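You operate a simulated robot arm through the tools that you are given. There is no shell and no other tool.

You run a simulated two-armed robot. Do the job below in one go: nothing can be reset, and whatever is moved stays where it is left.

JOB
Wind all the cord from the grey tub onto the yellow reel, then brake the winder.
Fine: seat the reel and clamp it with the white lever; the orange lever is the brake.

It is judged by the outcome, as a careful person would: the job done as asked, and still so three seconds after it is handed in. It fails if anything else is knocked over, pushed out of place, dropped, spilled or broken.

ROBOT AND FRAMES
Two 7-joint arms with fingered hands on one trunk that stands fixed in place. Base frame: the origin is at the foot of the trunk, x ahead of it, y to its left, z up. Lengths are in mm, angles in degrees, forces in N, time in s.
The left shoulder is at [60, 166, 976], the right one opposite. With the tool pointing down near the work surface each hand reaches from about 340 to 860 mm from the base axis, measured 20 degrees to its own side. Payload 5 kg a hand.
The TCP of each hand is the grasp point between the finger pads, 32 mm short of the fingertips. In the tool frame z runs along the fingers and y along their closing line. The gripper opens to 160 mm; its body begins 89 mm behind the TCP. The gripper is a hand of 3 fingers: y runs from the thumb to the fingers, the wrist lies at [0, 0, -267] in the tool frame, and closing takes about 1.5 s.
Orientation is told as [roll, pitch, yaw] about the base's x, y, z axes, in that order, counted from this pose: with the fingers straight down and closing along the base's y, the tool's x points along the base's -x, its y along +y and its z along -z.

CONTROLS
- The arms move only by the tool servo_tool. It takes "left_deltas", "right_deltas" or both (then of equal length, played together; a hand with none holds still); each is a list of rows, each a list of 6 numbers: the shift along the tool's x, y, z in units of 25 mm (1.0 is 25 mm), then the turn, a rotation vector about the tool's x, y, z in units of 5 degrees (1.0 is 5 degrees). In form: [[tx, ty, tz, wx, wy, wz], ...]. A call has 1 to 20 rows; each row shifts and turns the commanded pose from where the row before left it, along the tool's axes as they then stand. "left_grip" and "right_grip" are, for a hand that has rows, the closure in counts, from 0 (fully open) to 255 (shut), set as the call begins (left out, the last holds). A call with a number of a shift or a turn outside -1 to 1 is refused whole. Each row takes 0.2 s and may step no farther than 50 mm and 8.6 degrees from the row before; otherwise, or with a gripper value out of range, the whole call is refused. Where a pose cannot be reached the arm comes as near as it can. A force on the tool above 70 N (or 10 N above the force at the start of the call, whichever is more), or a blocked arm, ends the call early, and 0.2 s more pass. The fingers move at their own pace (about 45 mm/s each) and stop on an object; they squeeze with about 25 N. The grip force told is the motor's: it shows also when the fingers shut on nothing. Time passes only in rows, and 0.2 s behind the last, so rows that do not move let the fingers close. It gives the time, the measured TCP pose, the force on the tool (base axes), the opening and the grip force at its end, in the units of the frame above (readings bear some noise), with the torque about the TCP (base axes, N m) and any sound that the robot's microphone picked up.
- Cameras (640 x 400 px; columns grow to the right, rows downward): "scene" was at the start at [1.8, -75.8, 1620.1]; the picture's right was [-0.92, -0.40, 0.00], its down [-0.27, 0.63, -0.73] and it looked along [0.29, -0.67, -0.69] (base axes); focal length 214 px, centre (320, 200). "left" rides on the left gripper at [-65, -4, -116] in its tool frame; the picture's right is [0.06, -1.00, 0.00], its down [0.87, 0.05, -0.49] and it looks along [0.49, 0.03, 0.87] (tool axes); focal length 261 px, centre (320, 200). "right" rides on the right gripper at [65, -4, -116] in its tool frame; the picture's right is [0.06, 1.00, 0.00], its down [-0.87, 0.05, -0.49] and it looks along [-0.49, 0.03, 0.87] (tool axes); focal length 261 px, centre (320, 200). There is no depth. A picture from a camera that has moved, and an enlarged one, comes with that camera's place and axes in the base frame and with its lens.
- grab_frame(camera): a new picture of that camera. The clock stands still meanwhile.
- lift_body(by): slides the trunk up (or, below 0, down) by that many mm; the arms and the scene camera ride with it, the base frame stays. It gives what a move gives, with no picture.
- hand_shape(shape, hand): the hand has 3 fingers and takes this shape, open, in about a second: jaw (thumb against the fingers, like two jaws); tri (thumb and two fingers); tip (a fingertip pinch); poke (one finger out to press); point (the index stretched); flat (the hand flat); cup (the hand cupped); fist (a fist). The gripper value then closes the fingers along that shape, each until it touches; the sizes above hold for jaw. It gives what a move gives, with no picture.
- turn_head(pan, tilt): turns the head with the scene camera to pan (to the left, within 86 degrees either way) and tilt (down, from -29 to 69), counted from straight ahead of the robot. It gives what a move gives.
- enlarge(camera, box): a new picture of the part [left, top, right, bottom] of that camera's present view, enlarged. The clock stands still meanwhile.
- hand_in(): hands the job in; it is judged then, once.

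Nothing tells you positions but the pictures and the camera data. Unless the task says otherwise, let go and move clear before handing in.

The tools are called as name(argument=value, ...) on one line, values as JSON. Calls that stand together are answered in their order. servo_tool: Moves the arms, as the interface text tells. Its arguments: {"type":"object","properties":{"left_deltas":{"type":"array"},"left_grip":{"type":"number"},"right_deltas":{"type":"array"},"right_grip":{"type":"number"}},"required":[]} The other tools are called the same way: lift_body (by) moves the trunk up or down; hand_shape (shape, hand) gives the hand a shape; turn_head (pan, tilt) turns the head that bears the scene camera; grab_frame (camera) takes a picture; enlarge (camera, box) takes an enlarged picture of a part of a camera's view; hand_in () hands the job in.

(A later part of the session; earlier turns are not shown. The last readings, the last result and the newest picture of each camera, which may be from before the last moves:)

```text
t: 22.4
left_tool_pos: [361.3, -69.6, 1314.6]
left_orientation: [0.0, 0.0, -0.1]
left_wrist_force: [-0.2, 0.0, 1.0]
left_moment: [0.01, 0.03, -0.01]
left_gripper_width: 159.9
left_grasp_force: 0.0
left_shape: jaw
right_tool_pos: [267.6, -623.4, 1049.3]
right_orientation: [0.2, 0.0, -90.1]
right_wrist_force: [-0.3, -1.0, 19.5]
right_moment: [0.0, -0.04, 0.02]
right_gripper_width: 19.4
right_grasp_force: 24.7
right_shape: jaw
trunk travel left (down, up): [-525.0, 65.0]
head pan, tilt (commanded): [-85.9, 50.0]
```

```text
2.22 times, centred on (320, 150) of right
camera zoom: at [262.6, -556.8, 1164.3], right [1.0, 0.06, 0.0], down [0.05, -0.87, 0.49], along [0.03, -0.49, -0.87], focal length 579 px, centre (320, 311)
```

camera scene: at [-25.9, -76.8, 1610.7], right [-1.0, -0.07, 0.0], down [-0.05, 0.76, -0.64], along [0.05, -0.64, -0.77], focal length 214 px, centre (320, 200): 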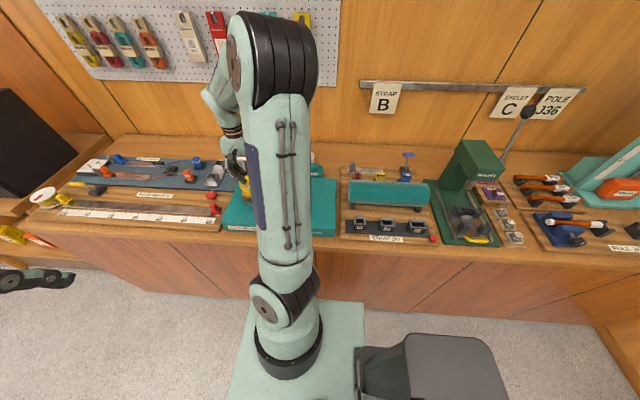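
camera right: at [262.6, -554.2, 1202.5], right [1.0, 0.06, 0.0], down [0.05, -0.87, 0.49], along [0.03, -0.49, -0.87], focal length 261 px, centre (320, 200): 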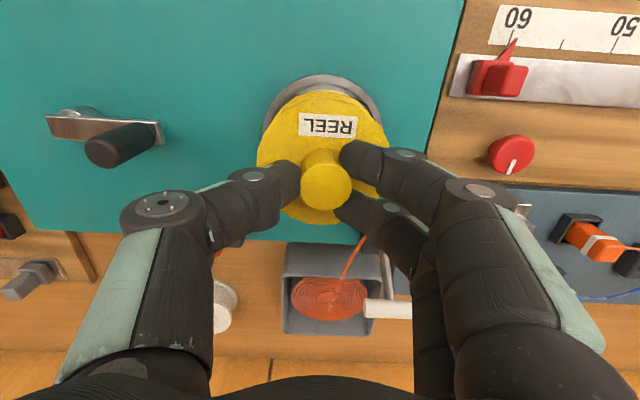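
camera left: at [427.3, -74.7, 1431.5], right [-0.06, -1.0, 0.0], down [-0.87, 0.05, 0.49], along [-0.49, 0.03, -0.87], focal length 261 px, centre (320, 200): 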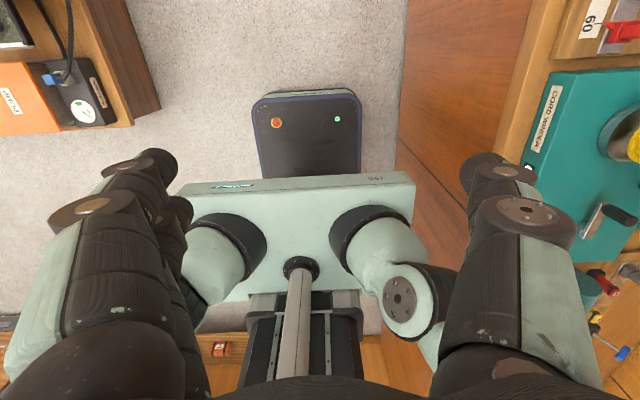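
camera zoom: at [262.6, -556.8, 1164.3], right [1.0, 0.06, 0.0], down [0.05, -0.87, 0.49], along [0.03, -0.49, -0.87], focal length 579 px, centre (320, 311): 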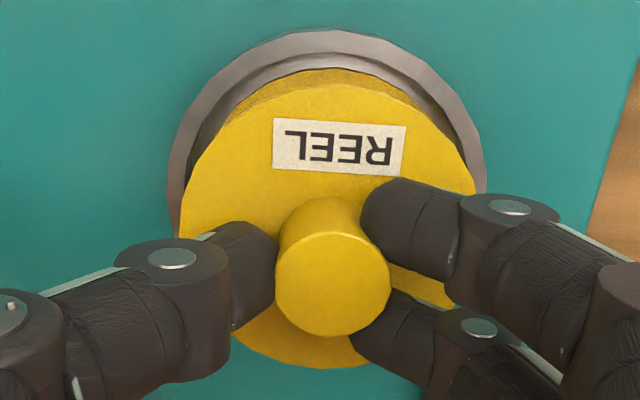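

The reel has bottomed out inside the bowl with about 20 N of contact force. I'll release the knob and check how it sits.

servo_tool(right_deltas=[[0, 0, -0.04, 0, 0, 0], [0, 0, 0, 0, 0, 0], [0, 0, 0, 0, 0, 0], [0, 0, 0, 0, 0, 0], [0, 0, 0, 0, 0, 0]], right_grip=140)

grab_frame(camera="right")

enlarge(camera="left", box=[590, 95, 640, 165])

```text
t: 23.6
left_tool_pos: [362.4, -69.5, 1314.2]
left_orientation: [0.0, 0.1, -0.1]
left_wrist_force: [-0.2, -0.1, 0.5]
left_moment: [0.03, -0.03, -0.02]
left_gripper_width: 159.7
left_grasp_force: 0.0
left_shape: jaw
right_tool_pos: [268.1, -622.4, 1047.4]
right_orientation: [0.0, 0.1, -90.1]
right_wrist_force: [-1.1, -0.8, 0.4]
right_moment: [-0.01, 0.01, 0.02]
right_gripper_width: 71.8
right_grasp_force: 0.1
right_shape: jaw
trunk travel left (down, up): [-525.0, 65.0]
head pan, tilt (commanded): [-85.9, 50.0]
```

```text
taken
camera right: at [262.9, -557.1, 1163.7], right [1.0, 0.06, 0.0], down [0.05, -0.87, 0.49], along [0.03, -0.49, -0.87], focal length 261 px, centre (320, 200)
```

right: 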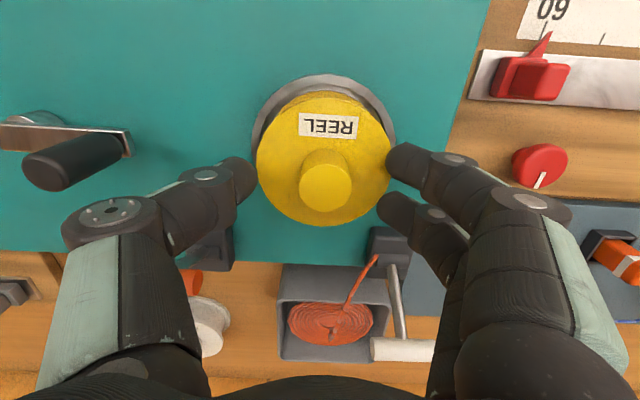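

```text
5.71 times, centred on (615, 130) of left
camera zoom: at [427.5, -74.9, 1431.4], right [-0.06, -1.0, 0.0], down [-0.87, 0.05, 0.49], along [-0.49, 0.03, -0.87], focal length 1489 px, centre (-1366, 600)
```

zoom: 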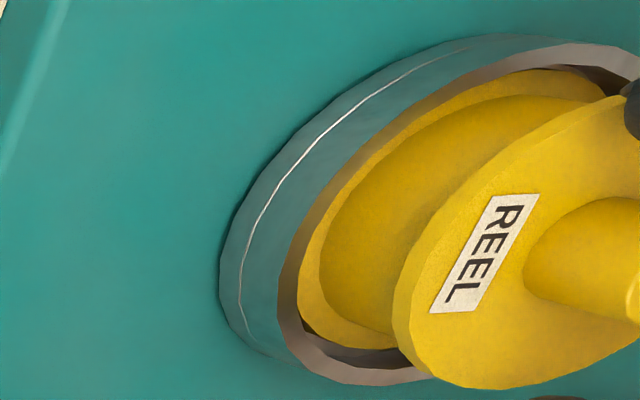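

The reel stays seated flat in the bowl. I'll raise the hand straight up and look at the white clamp lever.

servo_tool(right_deltas=[[0, 0, -0.84, 0, 0, 0], [0, 0, -0.84, 0, 0, 0], [0, 0, -0.84, 0, 0, 0], [0, 0, -0.84, 0, 0, 0], [0, 0, -0.84, 0, 0, 0], [0, 0, 0, 0, 0, 0]])

grab_frame(camera="right")

enlarge(camera="left", box=[560, 80, 640, 230])

```text
t: 25.0
left_tool_pos: [361.5, -70.4, 1313.5]
left_orientation: [0.0, 0.0, 0.0]
left_wrist_force: [0.7, 0.4, -0.1]
left_moment: [0.02, 0.03, -0.03]
left_gripper_width: 159.9
left_grasp_force: 0.1
left_shape: jaw
right_tool_pos: [267.0, -622.1, 1152.8]
right_orientation: [0.0, 0.1, -90.1]
right_wrist_force: [0.2, 0.2, 0.7]
right_moment: [-0.03, -0.01, 0.03]
right_gripper_width: 71.6
right_grasp_force: 0.0
right_shape: jaw
trunk travel left (down, up): [-525.0, 65.0]
head pan, tilt (commanded): [-85.9, 50.0]
```

```text
taken
camera right: at [262.4, -557.4, 1269.1], right [1.0, 0.06, 0.0], down [0.05, -0.87, 0.49], along [0.03, -0.49, -0.87], focal length 261 px, centre (320, 200)
```

right: 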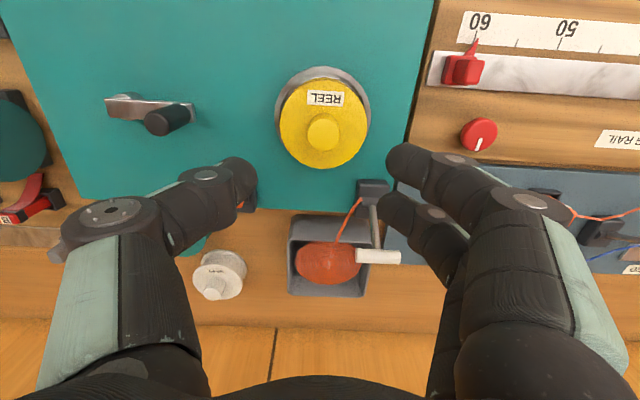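

```text
2.67 times, centred on (600, 155) of left
camera zoom: at [427.6, -74.9, 1431.3], right [-0.06, -1.0, 0.0], down [-0.87, 0.05, 0.49], along [-0.49, 0.03, -0.87], focal length 695 px, centre (-427, 320)
```

zoom: 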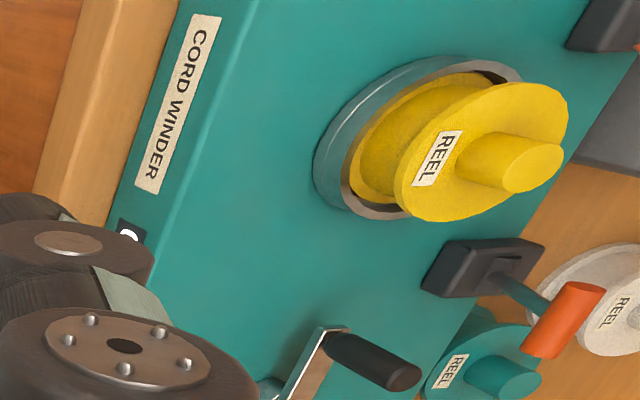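

enlarge(camera="right", box=[270, 60, 430, 310])

enlarge(camera="right", box=[330, 160, 430, 290])

```text
1.60 times, centred on (350, 185) of right
camera zoom: at [262.4, -557.4, 1269.1], right [1.0, 0.06, 0.0], down [0.05, -0.87, 0.49], along [0.03, -0.49, -0.87], focal length 417 px, centre (272, 224)
```

zoom: 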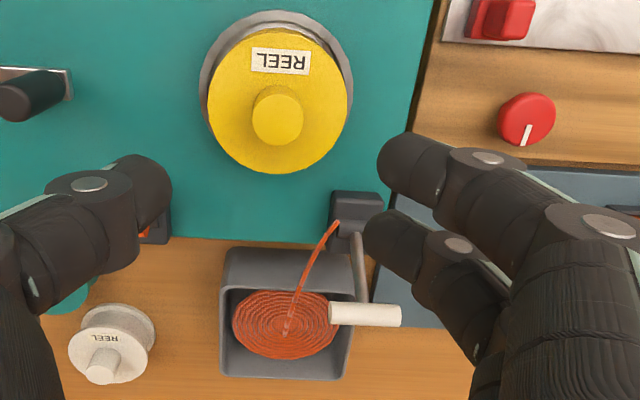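

```text
3.08 times, centred on (380, 225) of right
camera zoom: at [262.4, -557.4, 1269.1], right [1.0, 0.06, 0.0], down [0.05, -0.87, 0.49], along [0.03, -0.49, -0.87], focal length 802 px, centre (135, 123)
```

zoom: 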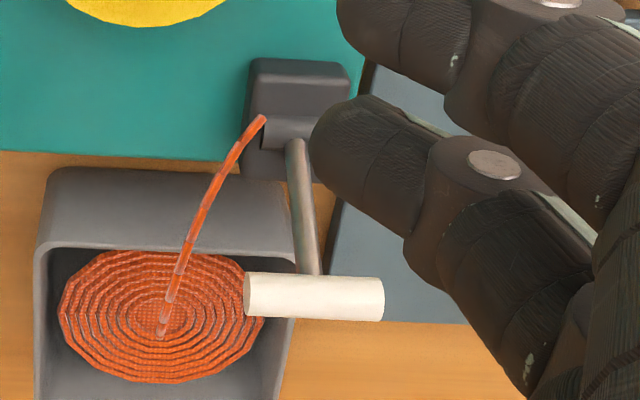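

The white handle is at about (339, −750, 1046), leaning back (−y), and the cord's loose end is fixed at its base near (324, −712, 984). I'll close the fingers into a bar, go behind the handle and check clearance before lowering.

servo_tool(right_deltas=[[-0.89, 0.36, 0, 0, 0, 0], [-0.89, 0.36, 0, 0, 0, 0], [-0.89, 0.36, 0, 0, 0, 0], [-0.89, 0.36, 0, 0, 0, 0], [-0.89, 0.36, 0, 0, 0, 0], [-0.89, 0.36, 0, 0, 0, 0], [-0.89, 0.36, 0, 0, 0, 0], [-0.89, 0.36, 0, 0, 0, 0], [0, 0, 0, 0, 0, 0]], right_grip=255)

grab_frame(camera="right")

grab_frame(camera="scene")

```text
t: 27.0
left_tool_pos: [361.8, -70.4, 1314.3]
left_orientation: [-0.1, 0.0, -0.1]
left_wrist_force: [-0.2, 0.0, -0.7]
left_moment: [-0.01, -0.02, 0.03]
left_gripper_width: 159.8
left_grasp_force: 0.1
left_shape: jaw
right_tool_pos: [338.6, -800.3, 1151.3]
right_orientation: [0.1, 0.0, -90.1]
right_wrist_force: [-0.2, -0.3, -0.6]
right_moment: [-0.01, -0.02, -0.02]
right_gripper_width: 0.0
right_grasp_force: 25.2
right_shape: jaw
trunk travel left (down, up): [-525.0, 65.0]
head pan, tilt (commanded): [-85.9, 50.0]
```

```text
taken
camera right: at [334.5, -735.1, 1268.6], right [1.0, 0.06, 0.0], down [0.05, -0.87, 0.49], along [0.03, -0.49, -0.87], focal length 261 px, centre (320, 200)
```

right: 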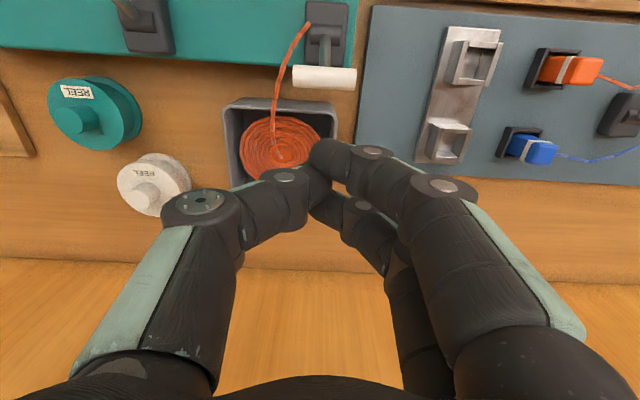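

```text
taken
camera scene: at [-26.1, -76.3, 1610.8], right [-1.0, -0.07, 0.0], down [-0.05, 0.76, -0.64], along [0.05, -0.64, -0.77], focal length 214 px, centre (320, 200)
```

scene: 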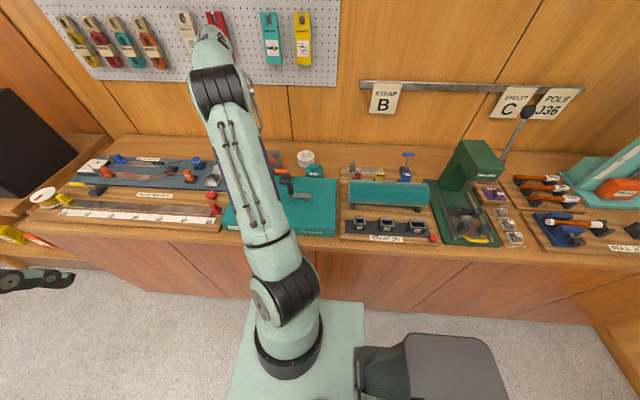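

Finger front clearance to the handle is about 17 mm. I'll lower to the handle's height behind it, then start easing it forward (+y).

servo_tool(right_deltas=[[0, 0, 0.755, 0, 0, 0], [0, 0, 0.755, 0, 0, 0], [0, 0, 0.755, 0, 0, 0], [0, 0, 0.755, 0, 0, 0], [0, 0, 0.755, 0, 0, 0], [0, 0, 0, 0, 0, 0]])

servo_tool(right_deltas=[[0.4, 0, 0, 0, 0, 0], [0.3, 0, 0, 0, 0, 0], [0.3, 0, 0, 0, 0, 0]])

grab_frame(camera="right")

```text
t: 28.4
left_tool_pos: [361.2, -70.2, 1314.4]
left_orientation: [0.0, 0.1, 0.0]
left_wrist_force: [-0.4, 0.2, -0.3]
left_moment: [-0.01, 0.0, 0.02]
left_gripper_width: 160.1
left_grasp_force: 0.1
left_shape: jaw
right_tool_pos: [340.4, -798.6, 1056.0]
right_orientation: [0.0, 0.1, -90.0]
right_wrist_force: [-0.2, 0.5, 0.6]
right_moment: [0.03, -0.02, -0.01]
right_gripper_width: 0.0
right_grasp_force: 25.1
right_shape: jaw
trunk travel left (down, up): [-525.0, 65.0]
head pan, tilt (commanded): [-85.9, 50.0]
```

```text
t: 29.2
left_tool_pos: [361.8, -70.7, 1314.3]
left_orientation: [0.0, 0.0, -0.1]
left_wrist_force: [0.3, 1.0, 0.1]
left_moment: [-0.02, 0.0, 0.02]
left_gripper_width: 159.6
left_grasp_force: 0.1
left_shape: jaw
right_tool_pos: [339.5, -774.6, 1057.1]
right_orientation: [0.0, -0.1, -90.1]
right_wrist_force: [-0.8, -2.1, 3.8]
right_moment: [0.06, -0.09, -0.06]
right_gripper_width: 0.0
right_grasp_force: 24.7
right_shape: jaw
trunk travel left (down, up): [-525.0, 65.0]
head pan, tilt (commanded): [-85.9, 50.0]
```

```text
taken
camera right: at [334.6, -709.4, 1174.1], right [1.0, 0.06, 0.0], down [0.05, -0.87, 0.49], along [0.03, -0.49, -0.87], focal length 261 px, centre (320, 200)
```

right: 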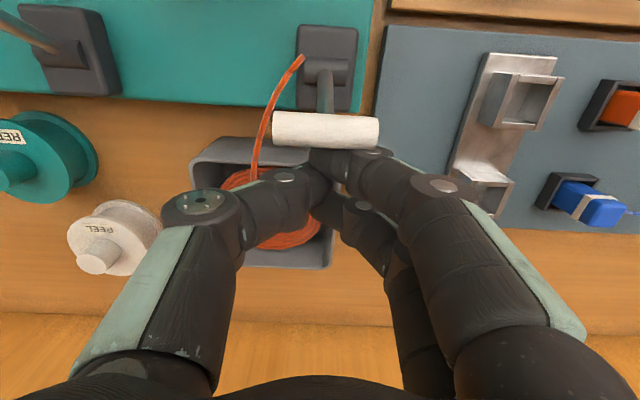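

The lever is moving under light force (about 4 N). I'll keep pushing it forward in steps.

servo_tool(right_deltas=[[0.4, 0, 0, 0, 0, 0], [0.4, 0, 0, 0, 0, 0], [0.4, 0, 0, 0, 0, 0]])

grab_frame(camera="right")

```text
t: 30.0
left_tool_pos: [361.3, -69.5, 1314.1]
left_orientation: [0.0, 0.0, -0.1]
left_wrist_force: [-0.1, -0.2, -0.4]
left_moment: [-0.04, -0.05, 0.01]
left_gripper_width: 160.0
left_grasp_force: 0.0
left_shape: jaw
right_tool_pos: [339.4, -744.1, 1057.5]
right_orientation: [0.1, 0.1, -90.2]
right_wrist_force: [0.1, -0.5, -0.6]
right_moment: [-0.01, 0.01, -0.04]
right_gripper_width: 0.0
right_grasp_force: 25.0
right_shape: jaw
trunk travel left (down, up): [-525.0, 65.0]
head pan, tilt (commanded): [-85.9, 50.0]
```

```text
taken
camera right: at [334.9, -678.9, 1174.0], right [1.0, 0.06, 0.0], down [0.05, -0.87, 0.49], along [0.03, -0.49, -0.87], focal length 261 px, centre (320, 200)
```

right: 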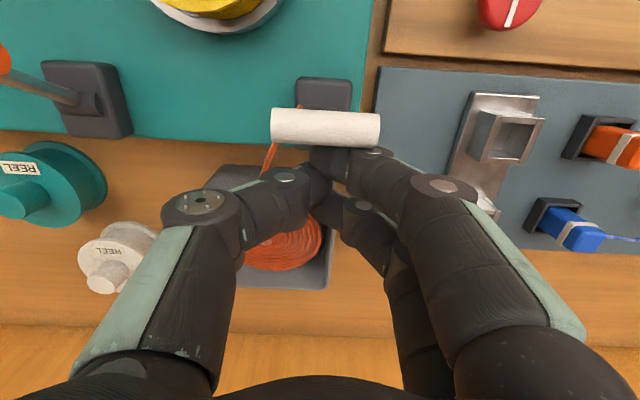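

servo_tool(right_deltas=[[0.4, 0, 0, 0, 0, 0], [0.3, 0, 0, 0, 0, 0], [0.3, 0, 0, 0, 0, 0]])

grab_frame(camera="right")

```text
t: 30.8
left_tool_pos: [361.8, -71.2, 1314.4]
left_orientation: [0.1, -0.1, -0.1]
left_wrist_force: [1.1, 0.3, -1.3]
left_moment: [0.02, 0.01, -0.02]
left_gripper_width: 159.6
left_grasp_force: 0.0
left_shape: jaw
right_tool_pos: [339.7, -724.6, 1058.1]
right_orientation: [0.1, -0.4, -90.0]
right_wrist_force: [3.3, -18.9, 4.9]
right_moment: [-0.49, -0.17, -0.1]
right_gripper_width: 0.2
right_grasp_force: 24.8
right_shape: jaw
trunk travel left (down, up): [-525.0, 65.0]
head pan, tilt (commanded): [-85.9, 50.0]
```

```text
taken
camera right: at [334.1, -658.0, 1174.3], right [1.0, 0.06, 0.0], down [0.05, -0.87, 0.5], along [0.03, -0.5, -0.87], focal length 261 px, centre (320, 200)
```

right: 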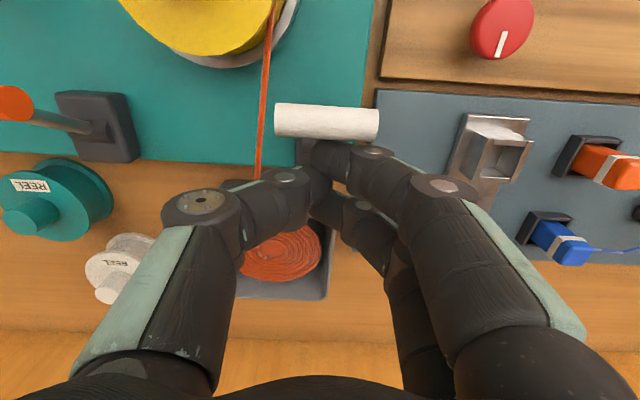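

The cord now runs from the tub to the reel, so the clamp has engaged, and the lever is against its stop at 19 N. I'll back off and check that it stays.

servo_tool(right_deltas=[[0.1, 0, 0, 0, 0, 0], [-0.4, 0, 0, 0, 0, 0], [-0.6, 0, 0, 0, 0, 0], [-0.6, 0, 0, 0, 0, 0], [0, 0, 0, 0, 0, 0]])

grab_frame(camera="right")

```text
t: 32.0
left_tool_pos: [361.4, -70.9, 1313.4]
left_orientation: [0.0, 0.0, 0.0]
left_wrist_force: [0.7, 0.4, -0.7]
left_moment: [0.01, 0.02, 0.04]
left_gripper_width: 159.7
left_grasp_force: 0.0
left_shape: jaw
right_tool_pos: [339.2, -756.2, 1057.2]
right_orientation: [0.0, 0.1, -90.1]
right_wrist_force: [1.0, 0.7, -0.1]
right_moment: [0.0, 0.01, 0.01]
right_gripper_width: 0.0
right_grasp_force: 24.9
right_shape: jaw
trunk travel left (down, up): [-525.0, 65.0]
head pan, tilt (commanded): [-85.9, 50.0]
```

```text
taken
camera right: at [334.9, -691.6, 1173.8], right [1.0, 0.06, 0.0], down [0.05, -0.87, 0.49], along [0.03, -0.49, -0.87], focal length 261 px, centre (320, 200)
```

right: 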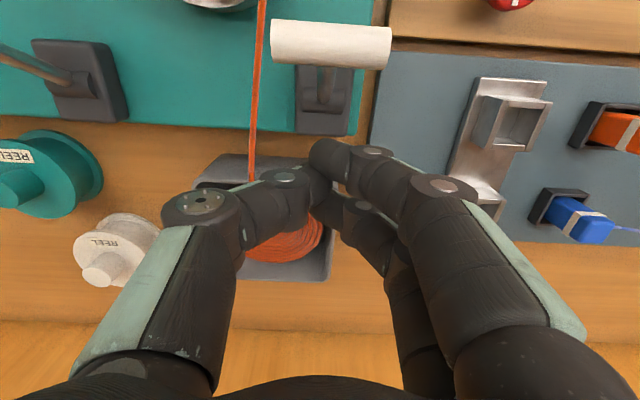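

The clamp lever holds its forward position. Next is the crank: I'll raise up and move above it to measure the hub and handle precisely.

servo_tool(right_deltas=[[0, 0, -0.87, 0, 0, 0], [0, 0, -0.87, 0, 0, 0], [0, 0, -0.87, 0, 0, 0], [0, 0, -0.87, 0, 0, 0], [0, 0, -0.87, 0, 0, 0], [0.384, -0.984, 0, 0, 0, 0], [0.384, -0.984, 0, 0, 0, 0], [0.384, -0.984, 0, 0, 0, 0], [0.384, -0.984, 0, 0, 0, 0], [0.384, -0.984, 0, 0, 0, 0], [0.384, -0.984, 0, 0, 0, 0], [0.384, -0.984, 0, 0, 0, 0], [0.384, -0.984, 0, 0, 0, 0], [0.384, -0.984, 0, 0, 0, 0], [0.384, -0.984, 0, 0, 0, 0]])

grab_frame(camera="right")

grab_frame(camera="scene")

grab_frame(camera="left")

```text
t: 35.2
left_tool_pos: [361.9, -71.4, 1314.6]
left_orientation: [-0.1, 0.0, 0.0]
left_wrist_force: [-0.1, 0.2, -0.3]
left_moment: [-0.03, -0.02, 0.0]
left_gripper_width: 159.6
left_grasp_force: 0.0
left_shape: jaw
right_tool_pos: [93.2, -660.9, 1166.2]
right_orientation: [0.0, 0.0, -90.0]
right_wrist_force: [0.8, 0.0, 0.1]
right_moment: [0.0, -0.02, 0.01]
right_gripper_width: 0.3
right_grasp_force: 25.4
right_shape: jaw
trunk travel left (down, up): [-525.0, 65.0]
head pan, tilt (commanded): [-85.9, 50.0]
```

```text
taken
camera right: at [88.4, -595.3, 1283.1], right [1.0, 0.06, 0.0], down [0.05, -0.87, 0.49], along [0.03, -0.49, -0.87], focal length 261 px, centre (320, 200)
```

right: 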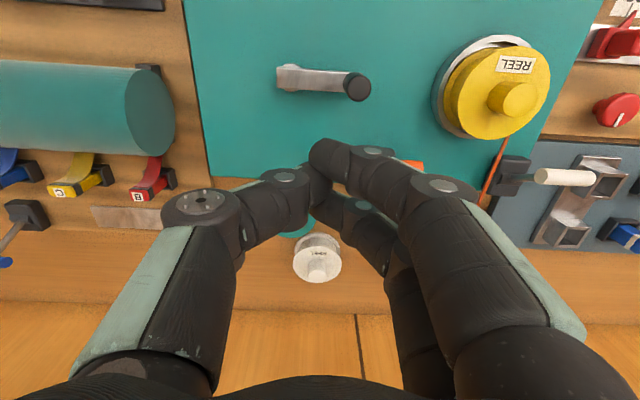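

```text
taken
camera scene: at [-26.5, -76.6, 1610.7], right [-1.0, -0.07, 0.0], down [-0.05, 0.76, -0.64], along [0.05, -0.64, -0.77], focal length 214 px, centre (320, 200)
```

scene: 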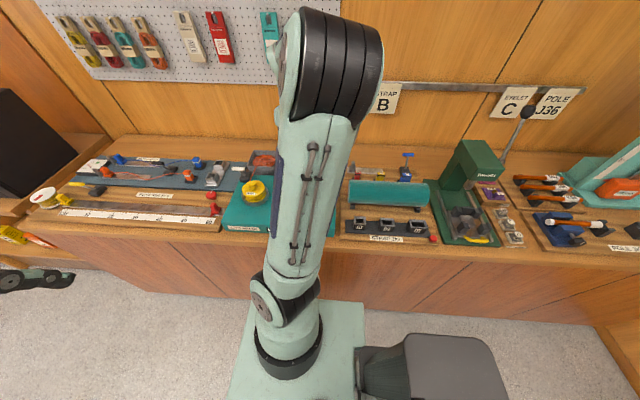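

```text
taken
camera left: at [426.8, -74.5, 1431.7], right [-0.06, -1.0, 0.0], down [-0.87, 0.06, 0.49], along [-0.49, 0.03, -0.87], focal length 261 px, centre (320, 200)
```

left: 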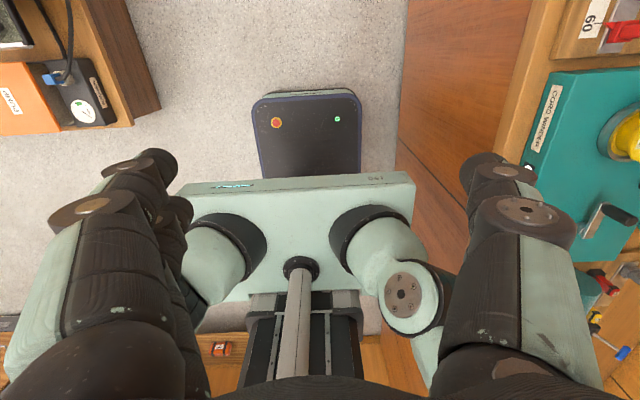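

enlarge(camera="right", box=[240, 30, 400, 140])

enlarge(camera="left", box=[540, 180, 640, 300])

enlarge(camera="right", box=[390, 20, 610, 220])

```text
3.64 times, centred on (320, 85) of right
camera zoom: at [88.4, -595.3, 1283.1], right [1.0, 0.06, 0.0], down [0.05, -0.87, 0.49], along [0.03, -0.49, -0.87], focal length 948 px, centre (320, 618)
```

zoom: 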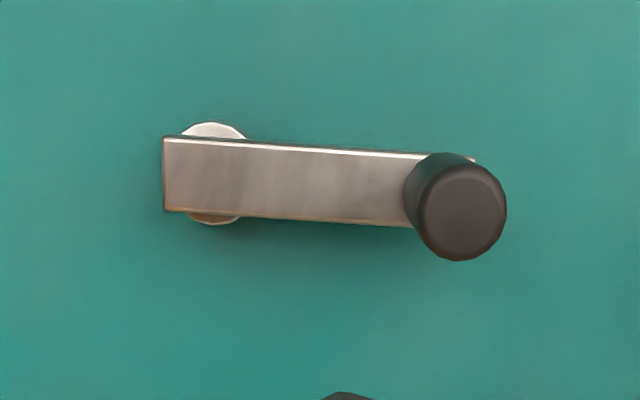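

```text
3.33 times, centred on (590, 240) of left
camera zoom: at [426.8, -74.5, 1431.7], right [-0.06, -1.0, 0.0], down [-0.87, 0.06, 0.49], along [-0.49, 0.03, -0.87], focal length 869 px, centre (-580, 67)
```

zoom: 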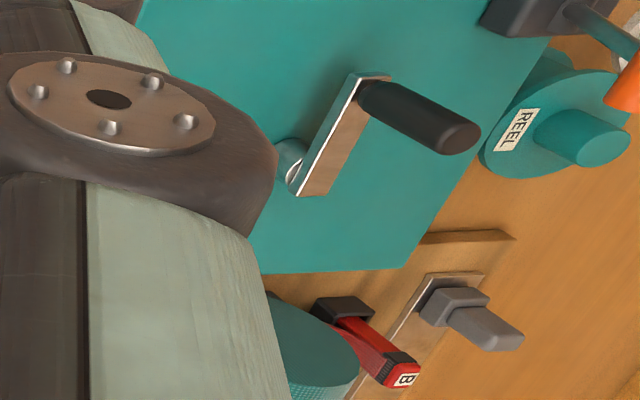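

```text
2.00 times, centred on (500, 120) of right
camera zoom: at [88.4, -595.3, 1283.1], right [1.0, 0.06, 0.0], down [0.05, -0.87, 0.49], along [0.03, -0.49, -0.87], focal length 521 px, centre (-40, 360)
```

zoom: 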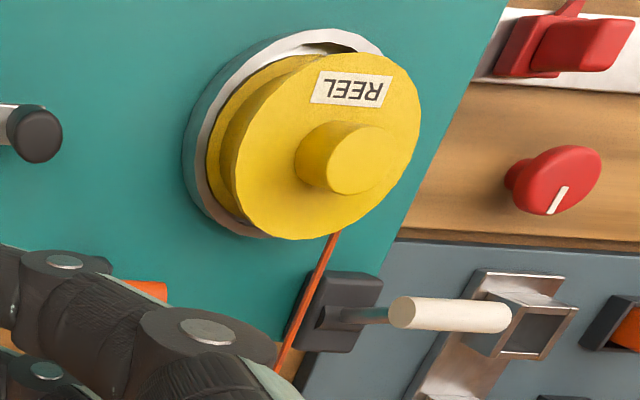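

The crank hub is at about (59, −619) with a radius of about 65 mm. The handle is at (124, −619), z 986–1038, and about 21 mm thick. Before cranking I'll turn the left hand so its camera watches the winder, the display and the tub.

servo_tool(left_deltas=[[0, 0, 0, 0, 0, -1], [0, 0, 0, 0, 0, -1], [0, 0, 0, 0, 0, -1], [0, 0, 0, 0, 0, -1], [0, 0, 0, 0, 0, -1], [0, 0, 0, 0, 0, -1], [0, 0, 0, 0, 0, -1], [0, 0, 0, 0, 0, -1], [0, 0, 0, 0, 0, -1], [0, 0, 0, 0, 0, -1], [0, 0, 0, 0, 0, -1], [0, 0, 0, 0, 0, -1], [0, 0, 0, 0, 0, -1], [0, 0, 0, 0, 0, -1], [0, 0, 0, 0, 0, -1], [0, 0, 0, 0, 0, -1], [0, 0, 0, 0, 0, -1], [0, 0, 0, 0, 0, -1]])

grab_frame(camera="left")

grab_frame(camera="scene")

```text
t: 39.0
left_tool_pos: [361.9, -70.4, 1313.3]
left_orientation: [0.1, 0.0, 90.0]
left_wrist_force: [-0.3, -0.1, -0.6]
left_moment: [-0.01, 0.01, 0.0]
left_gripper_width: 160.0
left_grasp_force: 0.0
left_shape: jaw
right_tool_pos: [93.8, -661.3, 1166.4]
right_orientation: [0.0, 0.1, -90.1]
right_wrist_force: [-0.4, -0.3, -0.4]
right_moment: [0.03, -0.01, 0.03]
right_gripper_width: 0.1
right_grasp_force: 24.9
right_shape: jaw
trunk travel left (down, up): [-525.0, 65.0]
head pan, tilt (commanded): [-85.9, 50.0]
```

```text
taken
camera left: at [366.2, -6.2, 1431.6], right [1.0, -0.06, 0.0], down [-0.05, -0.87, 0.49], along [-0.03, -0.49, -0.87], focal length 261 px, centre (320, 200)
```

left: 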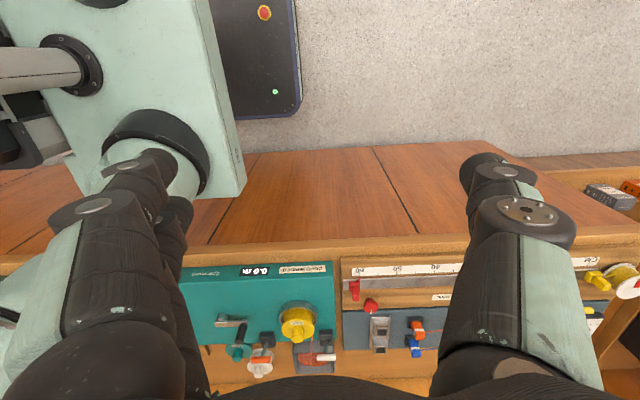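

```text
taken
camera scene: at [-26.1, -77.6, 1610.7], right [-1.0, -0.07, 0.0], down [-0.05, 0.76, -0.64], along [0.05, -0.64, -0.77], focal length 214 px, centre (320, 200)
```

scene: 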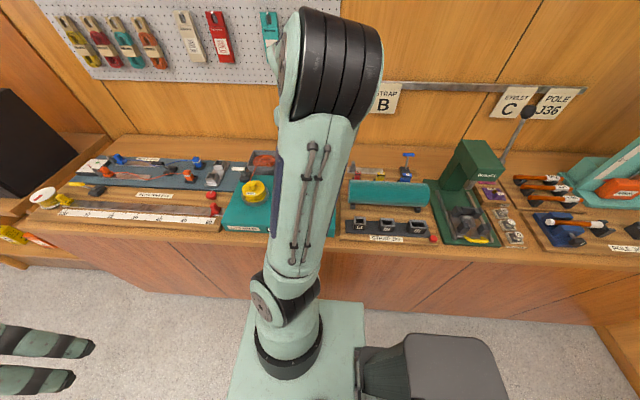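

enlarge(camera="left", box=[175, 250, 355, 380])

```text
3.08 times, centred on (265, 315) of left
camera zoom: at [366.2, -6.2, 1431.6], right [1.0, -0.06, 0.0], down [-0.05, -0.87, 0.49], along [-0.03, -0.49, -0.87], focal length 802 px, centre (489, -154)
```

zoom: 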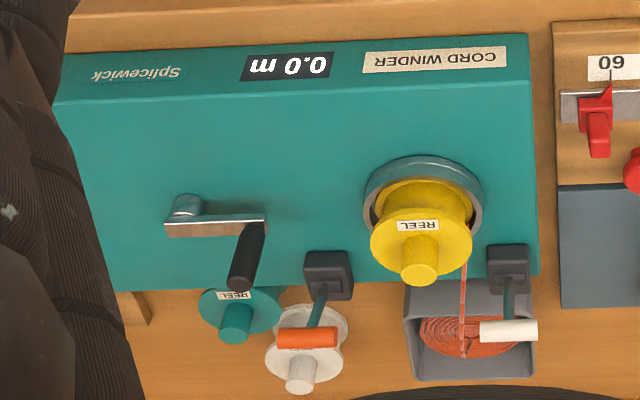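

The left camera now sees the display (0.0 m), crank, reel and tub together. I'll rotate the right hand to yaw ≈ −39° to keep clear of the orange lever while circling, and position it above the crank handle with the fingers opened.

servo_tool(right_deltas=[[0.84, 0.61, 0.3, 0, 0, 0], [0.84, 0.61, 0.3, 0, 0, 0], [0, 0, 0, 0, 0, -0.935], [0, 0, 0, 0, 0, -0.935], [0, 0, 0, 0, 0, -0.935], [0, 0, 0, 0, 0, -0.935], [0, 0, 0, 0, 0, -0.935], [0, 0, 0, 0, 0, -0.935], [0, 0, 0, 0, 0, -0.935], [0, 0, 0, 0, 0, -0.935], [0, 0, 0, 0, 0, -0.935], [0, 0, 0, 0, 0, -0.935], [0, 0, 0, 0, 0, -0.935], [0, 0, 0, 0, 0, 0]], right_grip=130)

grab_frame(camera="right")

enlarge(camera="left", box=[175, 250, 355, 380])

```text
t: 42.0
left_tool_pos: [362.9, -70.0, 1314.4]
left_orientation: [0.0, 0.0, 90.0]
left_wrist_force: [-0.2, 0.1, -0.4]
left_moment: [0.0, 0.01, -0.03]
left_gripper_width: 159.8
left_grasp_force: 0.0
left_shape: jaw
right_tool_pos: [124.3, -619.4, 1151.0]
right_orientation: [0.1, 0.0, -38.7]
right_wrist_force: [-0.1, 0.5, 0.1]
right_moment: [0.02, 0.05, -0.01]
right_gripper_width: 78.3
right_grasp_force: 0.0
right_shape: jaw
trunk travel left (down, up): [-525.0, 65.0]
head pan, tilt (commanded): [-85.9, 50.0]
```

```text
taken
camera right: at [69.7, -581.8, 1268.1], right [0.57, 0.82, 0.0], down [0.71, -0.5, 0.49], along [0.4, -0.28, -0.87], focal length 261 px, centre (320, 200)
```

right: 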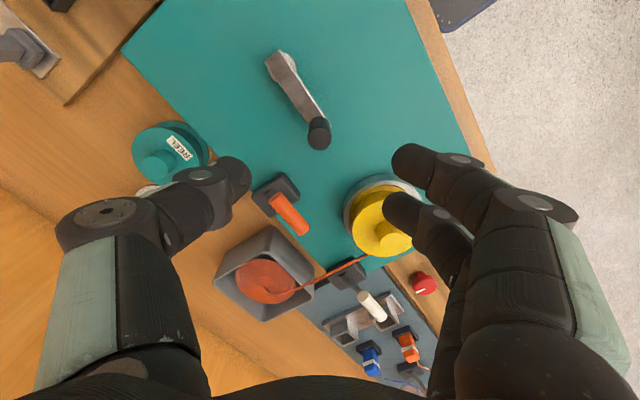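

```text
3.08 times, centred on (265, 315) of left
camera zoom: at [366.7, -5.7, 1431.4], right [1.0, -0.06, 0.0], down [-0.05, -0.87, 0.49], along [-0.03, -0.49, -0.87], focal length 802 px, centre (489, -154)
```

zoom: 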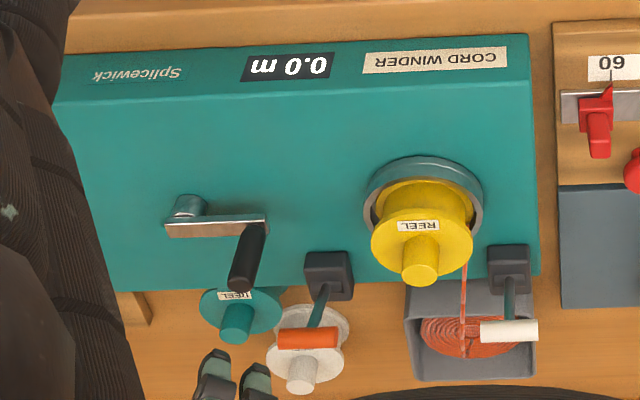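

enlarge(camera="right", box=[240, 30, 400, 170])

```text
2.86 times, centred on (320, 100) of right
camera zoom: at [69.7, -581.8, 1268.1], right [0.57, 0.82, 0.0], down [0.71, -0.5, 0.49], along [0.4, -0.28, -0.87], focal length 745 px, centre (320, 486)
```

zoom: 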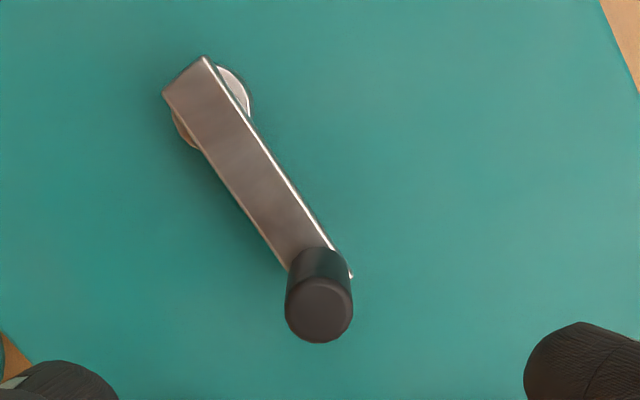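

The handle is confirmed at (123.5, −620). I'll lower the open fingers around it and grip.

servo_tool(right_deltas=[[0, 0, 0.8, 0, 0, 0], [0, 0, 0.8, 0, 0, 0], [0, 0, 0.8, 0, 0, 0], [0, 0, 0.8, 0, 0, 0], [0, 0, 0.8, 0, 0, 0], [0, 0, 0.8, 0, 0, 0], [0, 0, 0, 0, 0, 0]])

grab_frame(camera="right")

```text
t: 43.6
left_tool_pos: [361.4, -71.4, 1313.8]
left_orientation: [0.0, -0.1, 90.0]
left_wrist_force: [0.0, -0.3, 0.4]
left_moment: [0.01, 0.06, -0.02]
left_gripper_width: 160.1
left_grasp_force: 0.1
left_shape: jaw
right_tool_pos: [123.8, -619.3, 1032.1]
right_orientation: [0.0, -0.1, -38.7]
right_wrist_force: [0.0, 0.0, 0.4]
right_moment: [0.0, 0.0, 0.0]
right_gripper_width: 78.3
right_grasp_force: 0.1
right_shape: jaw
trunk travel left (down, up): [-525.0, 65.0]
head pan, tilt (commanded): [-85.9, 50.0]
```

```text
taken
camera right: at [69.5, -581.9, 1148.2], right [0.57, 0.82, 0.0], down [0.71, -0.5, 0.49], along [0.4, -0.28, -0.87], focal length 261 px, centre (320, 200)
```

right: 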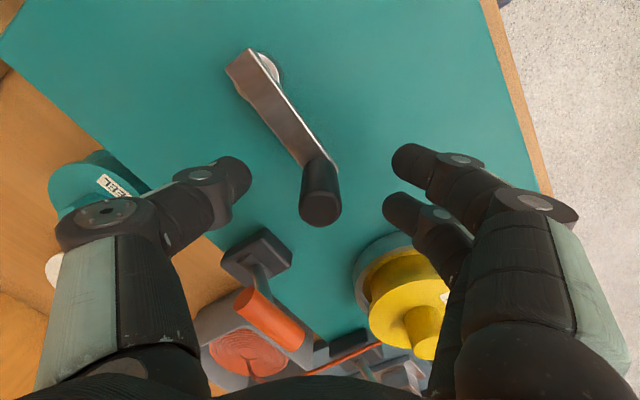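

servo_tool(right_deltas=[[0, 0, 0, 0, 0, 0], [0, 0, 0, 0, 0, 0], [0, 0, 0, 0, 0, 0], [0, 0, 0, 0, 0, 0], [0, 0, 0, 0, 0, 0], [0, 0, 0, 0, 0, 0]], right_grip=255)

grab_frame(camera="right")

enlarge(camera="left", box=[175, 250, 355, 380])

```text
t: 45.0
left_tool_pos: [361.3, -71.1, 1313.9]
left_orientation: [0.0, -0.1, 89.9]
left_wrist_force: [-0.2, 0.2, 1.0]
left_moment: [-0.01, -0.01, -0.01]
left_gripper_width: 159.8
left_grasp_force: 0.1
left_shape: jaw
right_tool_pos: [124.0, -619.1, 1031.4]
right_orientation: [0.1, 0.0, -38.7]
right_wrist_force: [-1.3, 0.0, -3.4]
right_moment: [0.01, 0.0, -0.01]
right_gripper_width: 9.1
right_grasp_force: 24.7
right_shape: jaw
trunk travel left (down, up): [-525.0, 65.0]
head pan, tilt (commanded): [-85.9, 50.0]
```

```text
taken
camera right: at [69.4, -582.1, 1148.0], right [0.57, 0.82, 0.0], down [0.71, -0.5, 0.49], along [0.4, -0.28, -0.87], focal length 261 px, centre (320, 200)
```

right: 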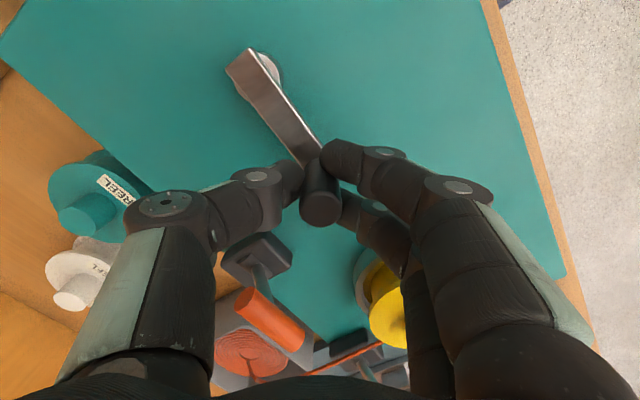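

```text
3.08 times, centred on (265, 315) of left
camera zoom: at [366.6, -6.0, 1431.4], right [1.0, -0.06, 0.0], down [-0.06, -0.87, 0.49], along [-0.03, -0.49, -0.87], focal length 802 px, centre (489, -154)
```

zoom: 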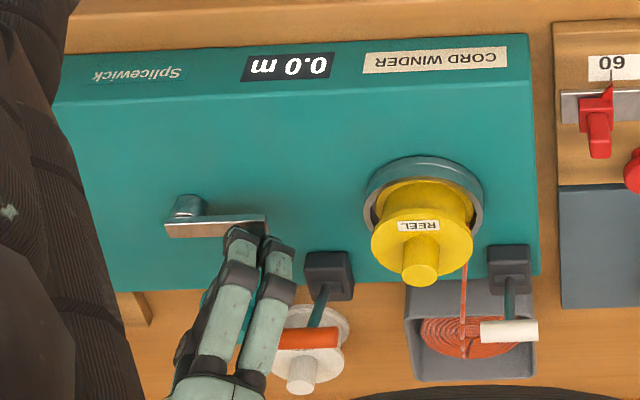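

The handle is gripped. The cord runs to the reel's +x side, so counter-clockwise should wind it in; I'll test a small 22.5° turn and check the force and the display.

servo_tool(right_deltas=[[0.356, 0.365, 0, 0, 0, 0], [0.42, 0.288, 0, 0, 0, 0]])

enlarge(camera="left", box=[175, 250, 355, 380])

grab_frame(camera="right")

```text
t: 45.6
left_tool_pos: [360.8, -66.9, 1316.2]
left_orientation: [-0.2, 0.2, 90.0]
left_wrist_force: [-1.3, 1.1, 0.0]
left_moment: [-0.11, -0.04, 0.01]
left_gripper_width: 160.1
left_grasp_force: 0.1
left_shape: jaw
right_tool_pos: [117.1, -589.6, 1032.2]
right_orientation: [0.2, 0.2, -38.8]
right_wrist_force: [-1.4, 1.3, 0.5]
right_moment: [-0.07, -0.02, 0.01]
right_gripper_width: 4.6
right_grasp_force: 24.8
right_shape: jaw
trunk travel left (down, up): [-525.0, 65.0]
head pan, tilt (commanded): [-85.9, 50.0]
```

```text
3.08 times, centred on (265, 315) of left
camera zoom: at [365.0, -1.9, 1432.2], right [1.0, -0.06, 0.0], down [-0.06, -0.87, 0.49], along [-0.03, -0.49, -0.87], focal length 802 px, centre (489, -154)
```

zoom: 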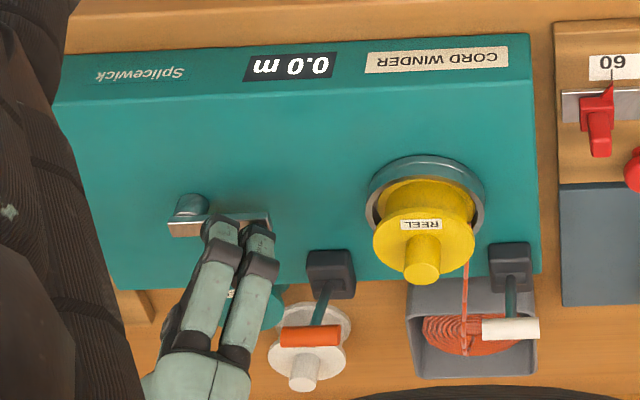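

```text
taken
camera right: at [62.4, -552.2, 1149.2], right [0.58, 0.82, 0.0], down [0.71, -0.5, 0.49], along [0.4, -0.28, -0.87], focal length 261 px, centre (320, 200)
```

right: 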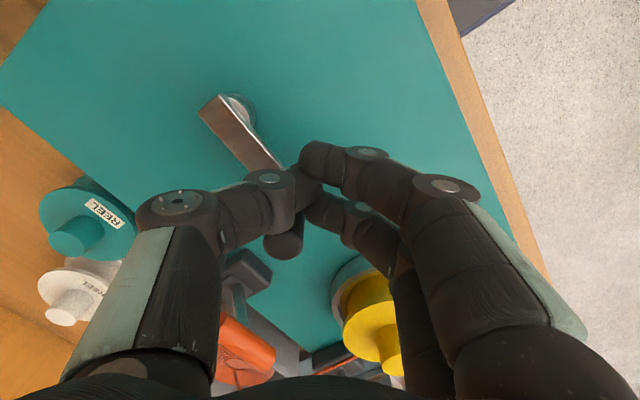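

The crank resisted and the handle slipped out of the grip, so it is either braked or only turns the other way. The closed fingers now sit on its +y side, so I'll gently push it clockwise (−y) to test that direction.

servo_tool(right_deltas=[[-0.1, -0.125, 0, 0, 0, 0], [-0.1, -0.125, 0, 0, 0, 0], [-0.1, -0.125, 0, 0, 0, 0]])

grab_frame(camera="right")

enlarge(camera="left", box=[175, 250, 355, 380])

```text
t: 46.4
left_tool_pos: [360.0, -67.0, 1314.8]
left_orientation: [-0.1, 0.0, 89.8]
left_wrist_force: [-0.4, -0.4, -0.1]
left_moment: [0.03, 0.0, -0.02]
left_gripper_width: 159.9
left_grasp_force: 0.1
left_shape: jaw
right_tool_pos: [116.3, -600.1, 1031.4]
right_orientation: [0.4, 0.4, -38.8]
right_wrist_force: [-14.3, 35.7, -1.8]
right_moment: [0.52, 0.14, 0.02]
right_gripper_width: 3.9
right_grasp_force: 25.0
right_shape: jaw
trunk travel left (down, up): [-525.0, 65.0]
head pan, tilt (commanded): [-85.9, 50.0]
```

```text
taken
camera right: at [62.9, -563.3, 1148.7], right [0.58, 0.82, 0.01], down [0.71, -0.51, 0.49], along [0.4, -0.28, -0.87], focal length 261 px, centre (320, 200)
```

right: 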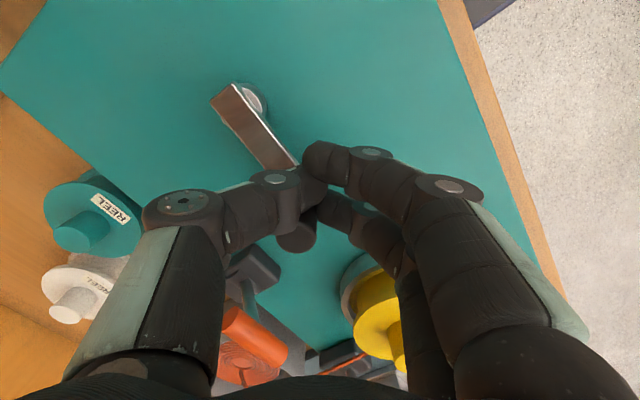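

```text
3.08 times, centred on (265, 315) of left
camera zoom: at [365.4, -2.5, 1431.7], right [1.0, -0.06, 0.0], down [-0.06, -0.87, 0.49], along [-0.03, -0.49, -0.87], focal length 802 px, centre (489, -154)
```

zoom: 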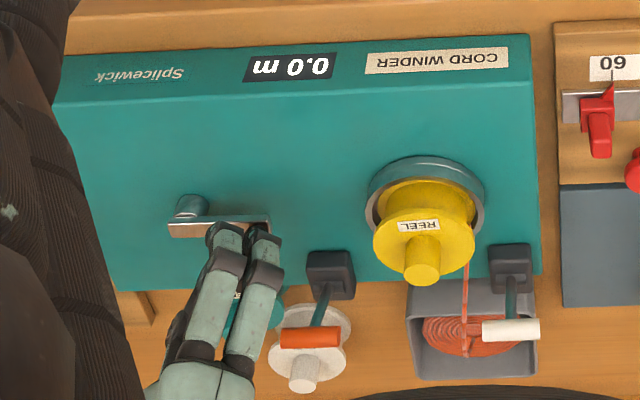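

The crank holds firm at 38 N clockwise and slipped counter-clockwise, so the brake seems to be on: the orange lever leans forward, as the white one does when engaged. I'll back off, go to the front of the orange lever and try moving it back to release it.

servo_tool(right_deltas=[[0.25, 0.312, 0, 0, 0, 0], [0.1, 0.12, -0.3, 0, 0, 0], [0, 0, -0.88, 0, 0, 0], [0, 0, -0.88, 0, 0, 0], [0, 0, -0.88, 0, 0, 0], [0, 0, -0.88, 0, 0, 0], [0, 0, -0.88, 0, 0, 0], [-0.75, -0.01, 0, 0, 0, 0], [-0.75, -0.01, 0, 0, 0, 0], [-0.75, -0.01, 0, 0, 0, 0], [-0.75, -0.01, 0, 0, 0, 0], [0, 0, 0, 0, 0, 0]])

grab_frame(camera="right")

enlarge(camera="left", box=[175, 250, 355, 380])

```text
t: 49.0
left_tool_pos: [361.0, -70.6, 1313.5]
left_orientation: [0.1, 0.0, 89.9]
left_wrist_force: [0.3, 0.3, 0.1]
left_moment: [-0.02, -0.03, -0.02]
left_gripper_width: 159.7
left_grasp_force: 0.0
left_shape: jaw
right_tool_pos: [176.0, -640.6, 1148.5]
right_orientation: [0.1, 0.0, -38.6]
right_wrist_force: [0.2, -1.0, -0.2]
right_moment: [0.0, -0.03, 0.0]
right_gripper_width: 3.4
right_grasp_force: 25.2
right_shape: jaw
trunk travel left (down, up): [-525.0, 65.0]
head pan, tilt (commanded): [-85.9, 50.0]
```

```text
taken
camera right: at [122.4, -602.5, 1265.6], right [0.57, 0.82, 0.0], down [0.71, -0.5, 0.49], along [0.4, -0.28, -0.87], focal length 261 px, centre (320, 200)
```

right: 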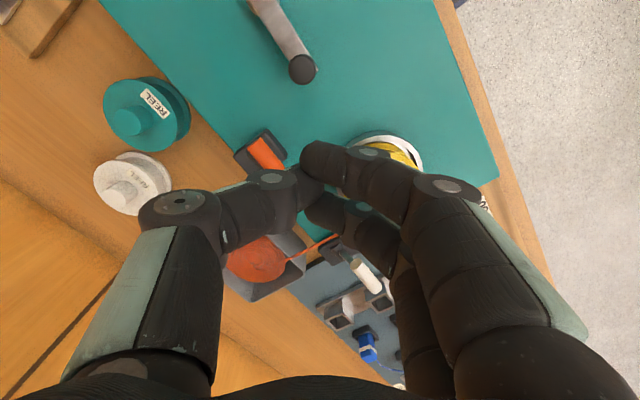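

```text
3.08 times, centred on (265, 315) of left
camera zoom: at [366.3, -5.5, 1431.5], right [1.0, -0.06, 0.0], down [-0.06, -0.87, 0.49], along [-0.03, -0.49, -0.87], focal length 802 px, centre (489, -154)
```

zoom: 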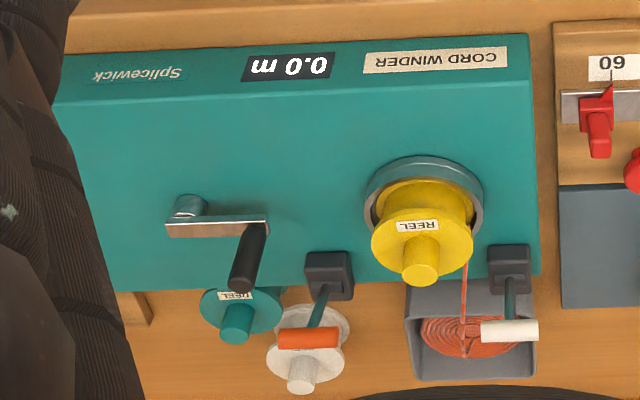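

Everything is unchanged and the winder has not shifted. I'll lower in front of the orange handle and push it backward (−y) while watching the force.

servo_tool(right_deltas=[[0, 0, 0.915, 0, 0, 0], [0, 0, 0.915, 0, 0, 0], [0, 0, 0.915, 0, 0, 0], [0, 0, 0.915, 0, 0, 0], [0, 0, 0, 0, 0, 0]])

grab_frame(camera="right")

enlarge(camera="left", box=[175, 250, 355, 380])

```text
t: 50.2
left_tool_pos: [362.0, -70.5, 1315.0]
left_orientation: [0.0, 0.0, 90.0]
left_wrist_force: [0.6, -0.1, 0.9]
left_moment: [0.04, -0.01, -0.01]
left_gripper_width: 160.2
left_grasp_force: 0.0
left_shape: jaw
right_tool_pos: [176.2, -638.5, 1057.3]
right_orientation: [0.2, 0.0, -38.6]
right_wrist_force: [0.0, -0.4, 0.5]
right_moment: [-0.01, 0.0, 0.0]
right_gripper_width: 3.7
right_grasp_force: 25.7
right_shape: jaw
trunk travel left (down, up): [-525.0, 65.0]
head pan, tilt (commanded): [-85.9, 50.0]
```

```text
taken
camera right: at [122.3, -601.7, 1174.0], right [0.57, 0.82, 0.0], down [0.71, -0.5, 0.49], along [0.4, -0.28, -0.87], focal length 261 px, centre (320, 200)
```

right: 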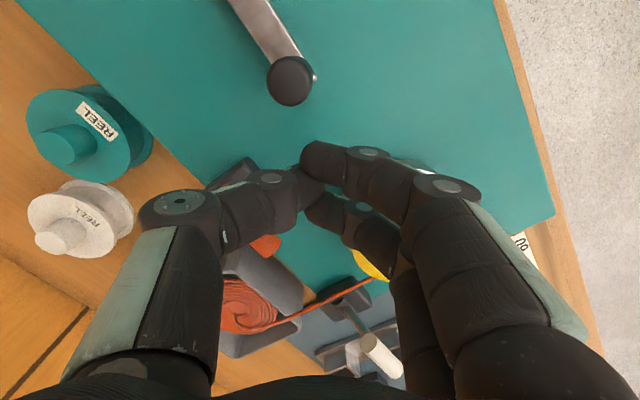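

```text
3.08 times, centred on (265, 315) of left
camera zoom: at [366.4, -5.4, 1431.5], right [1.0, -0.06, 0.0], down [-0.06, -0.87, 0.49], along [-0.03, -0.49, -0.87], focal length 802 px, centre (489, -154)
```

zoom: 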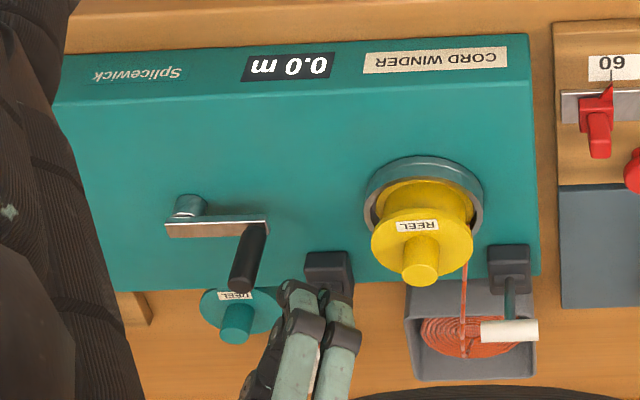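

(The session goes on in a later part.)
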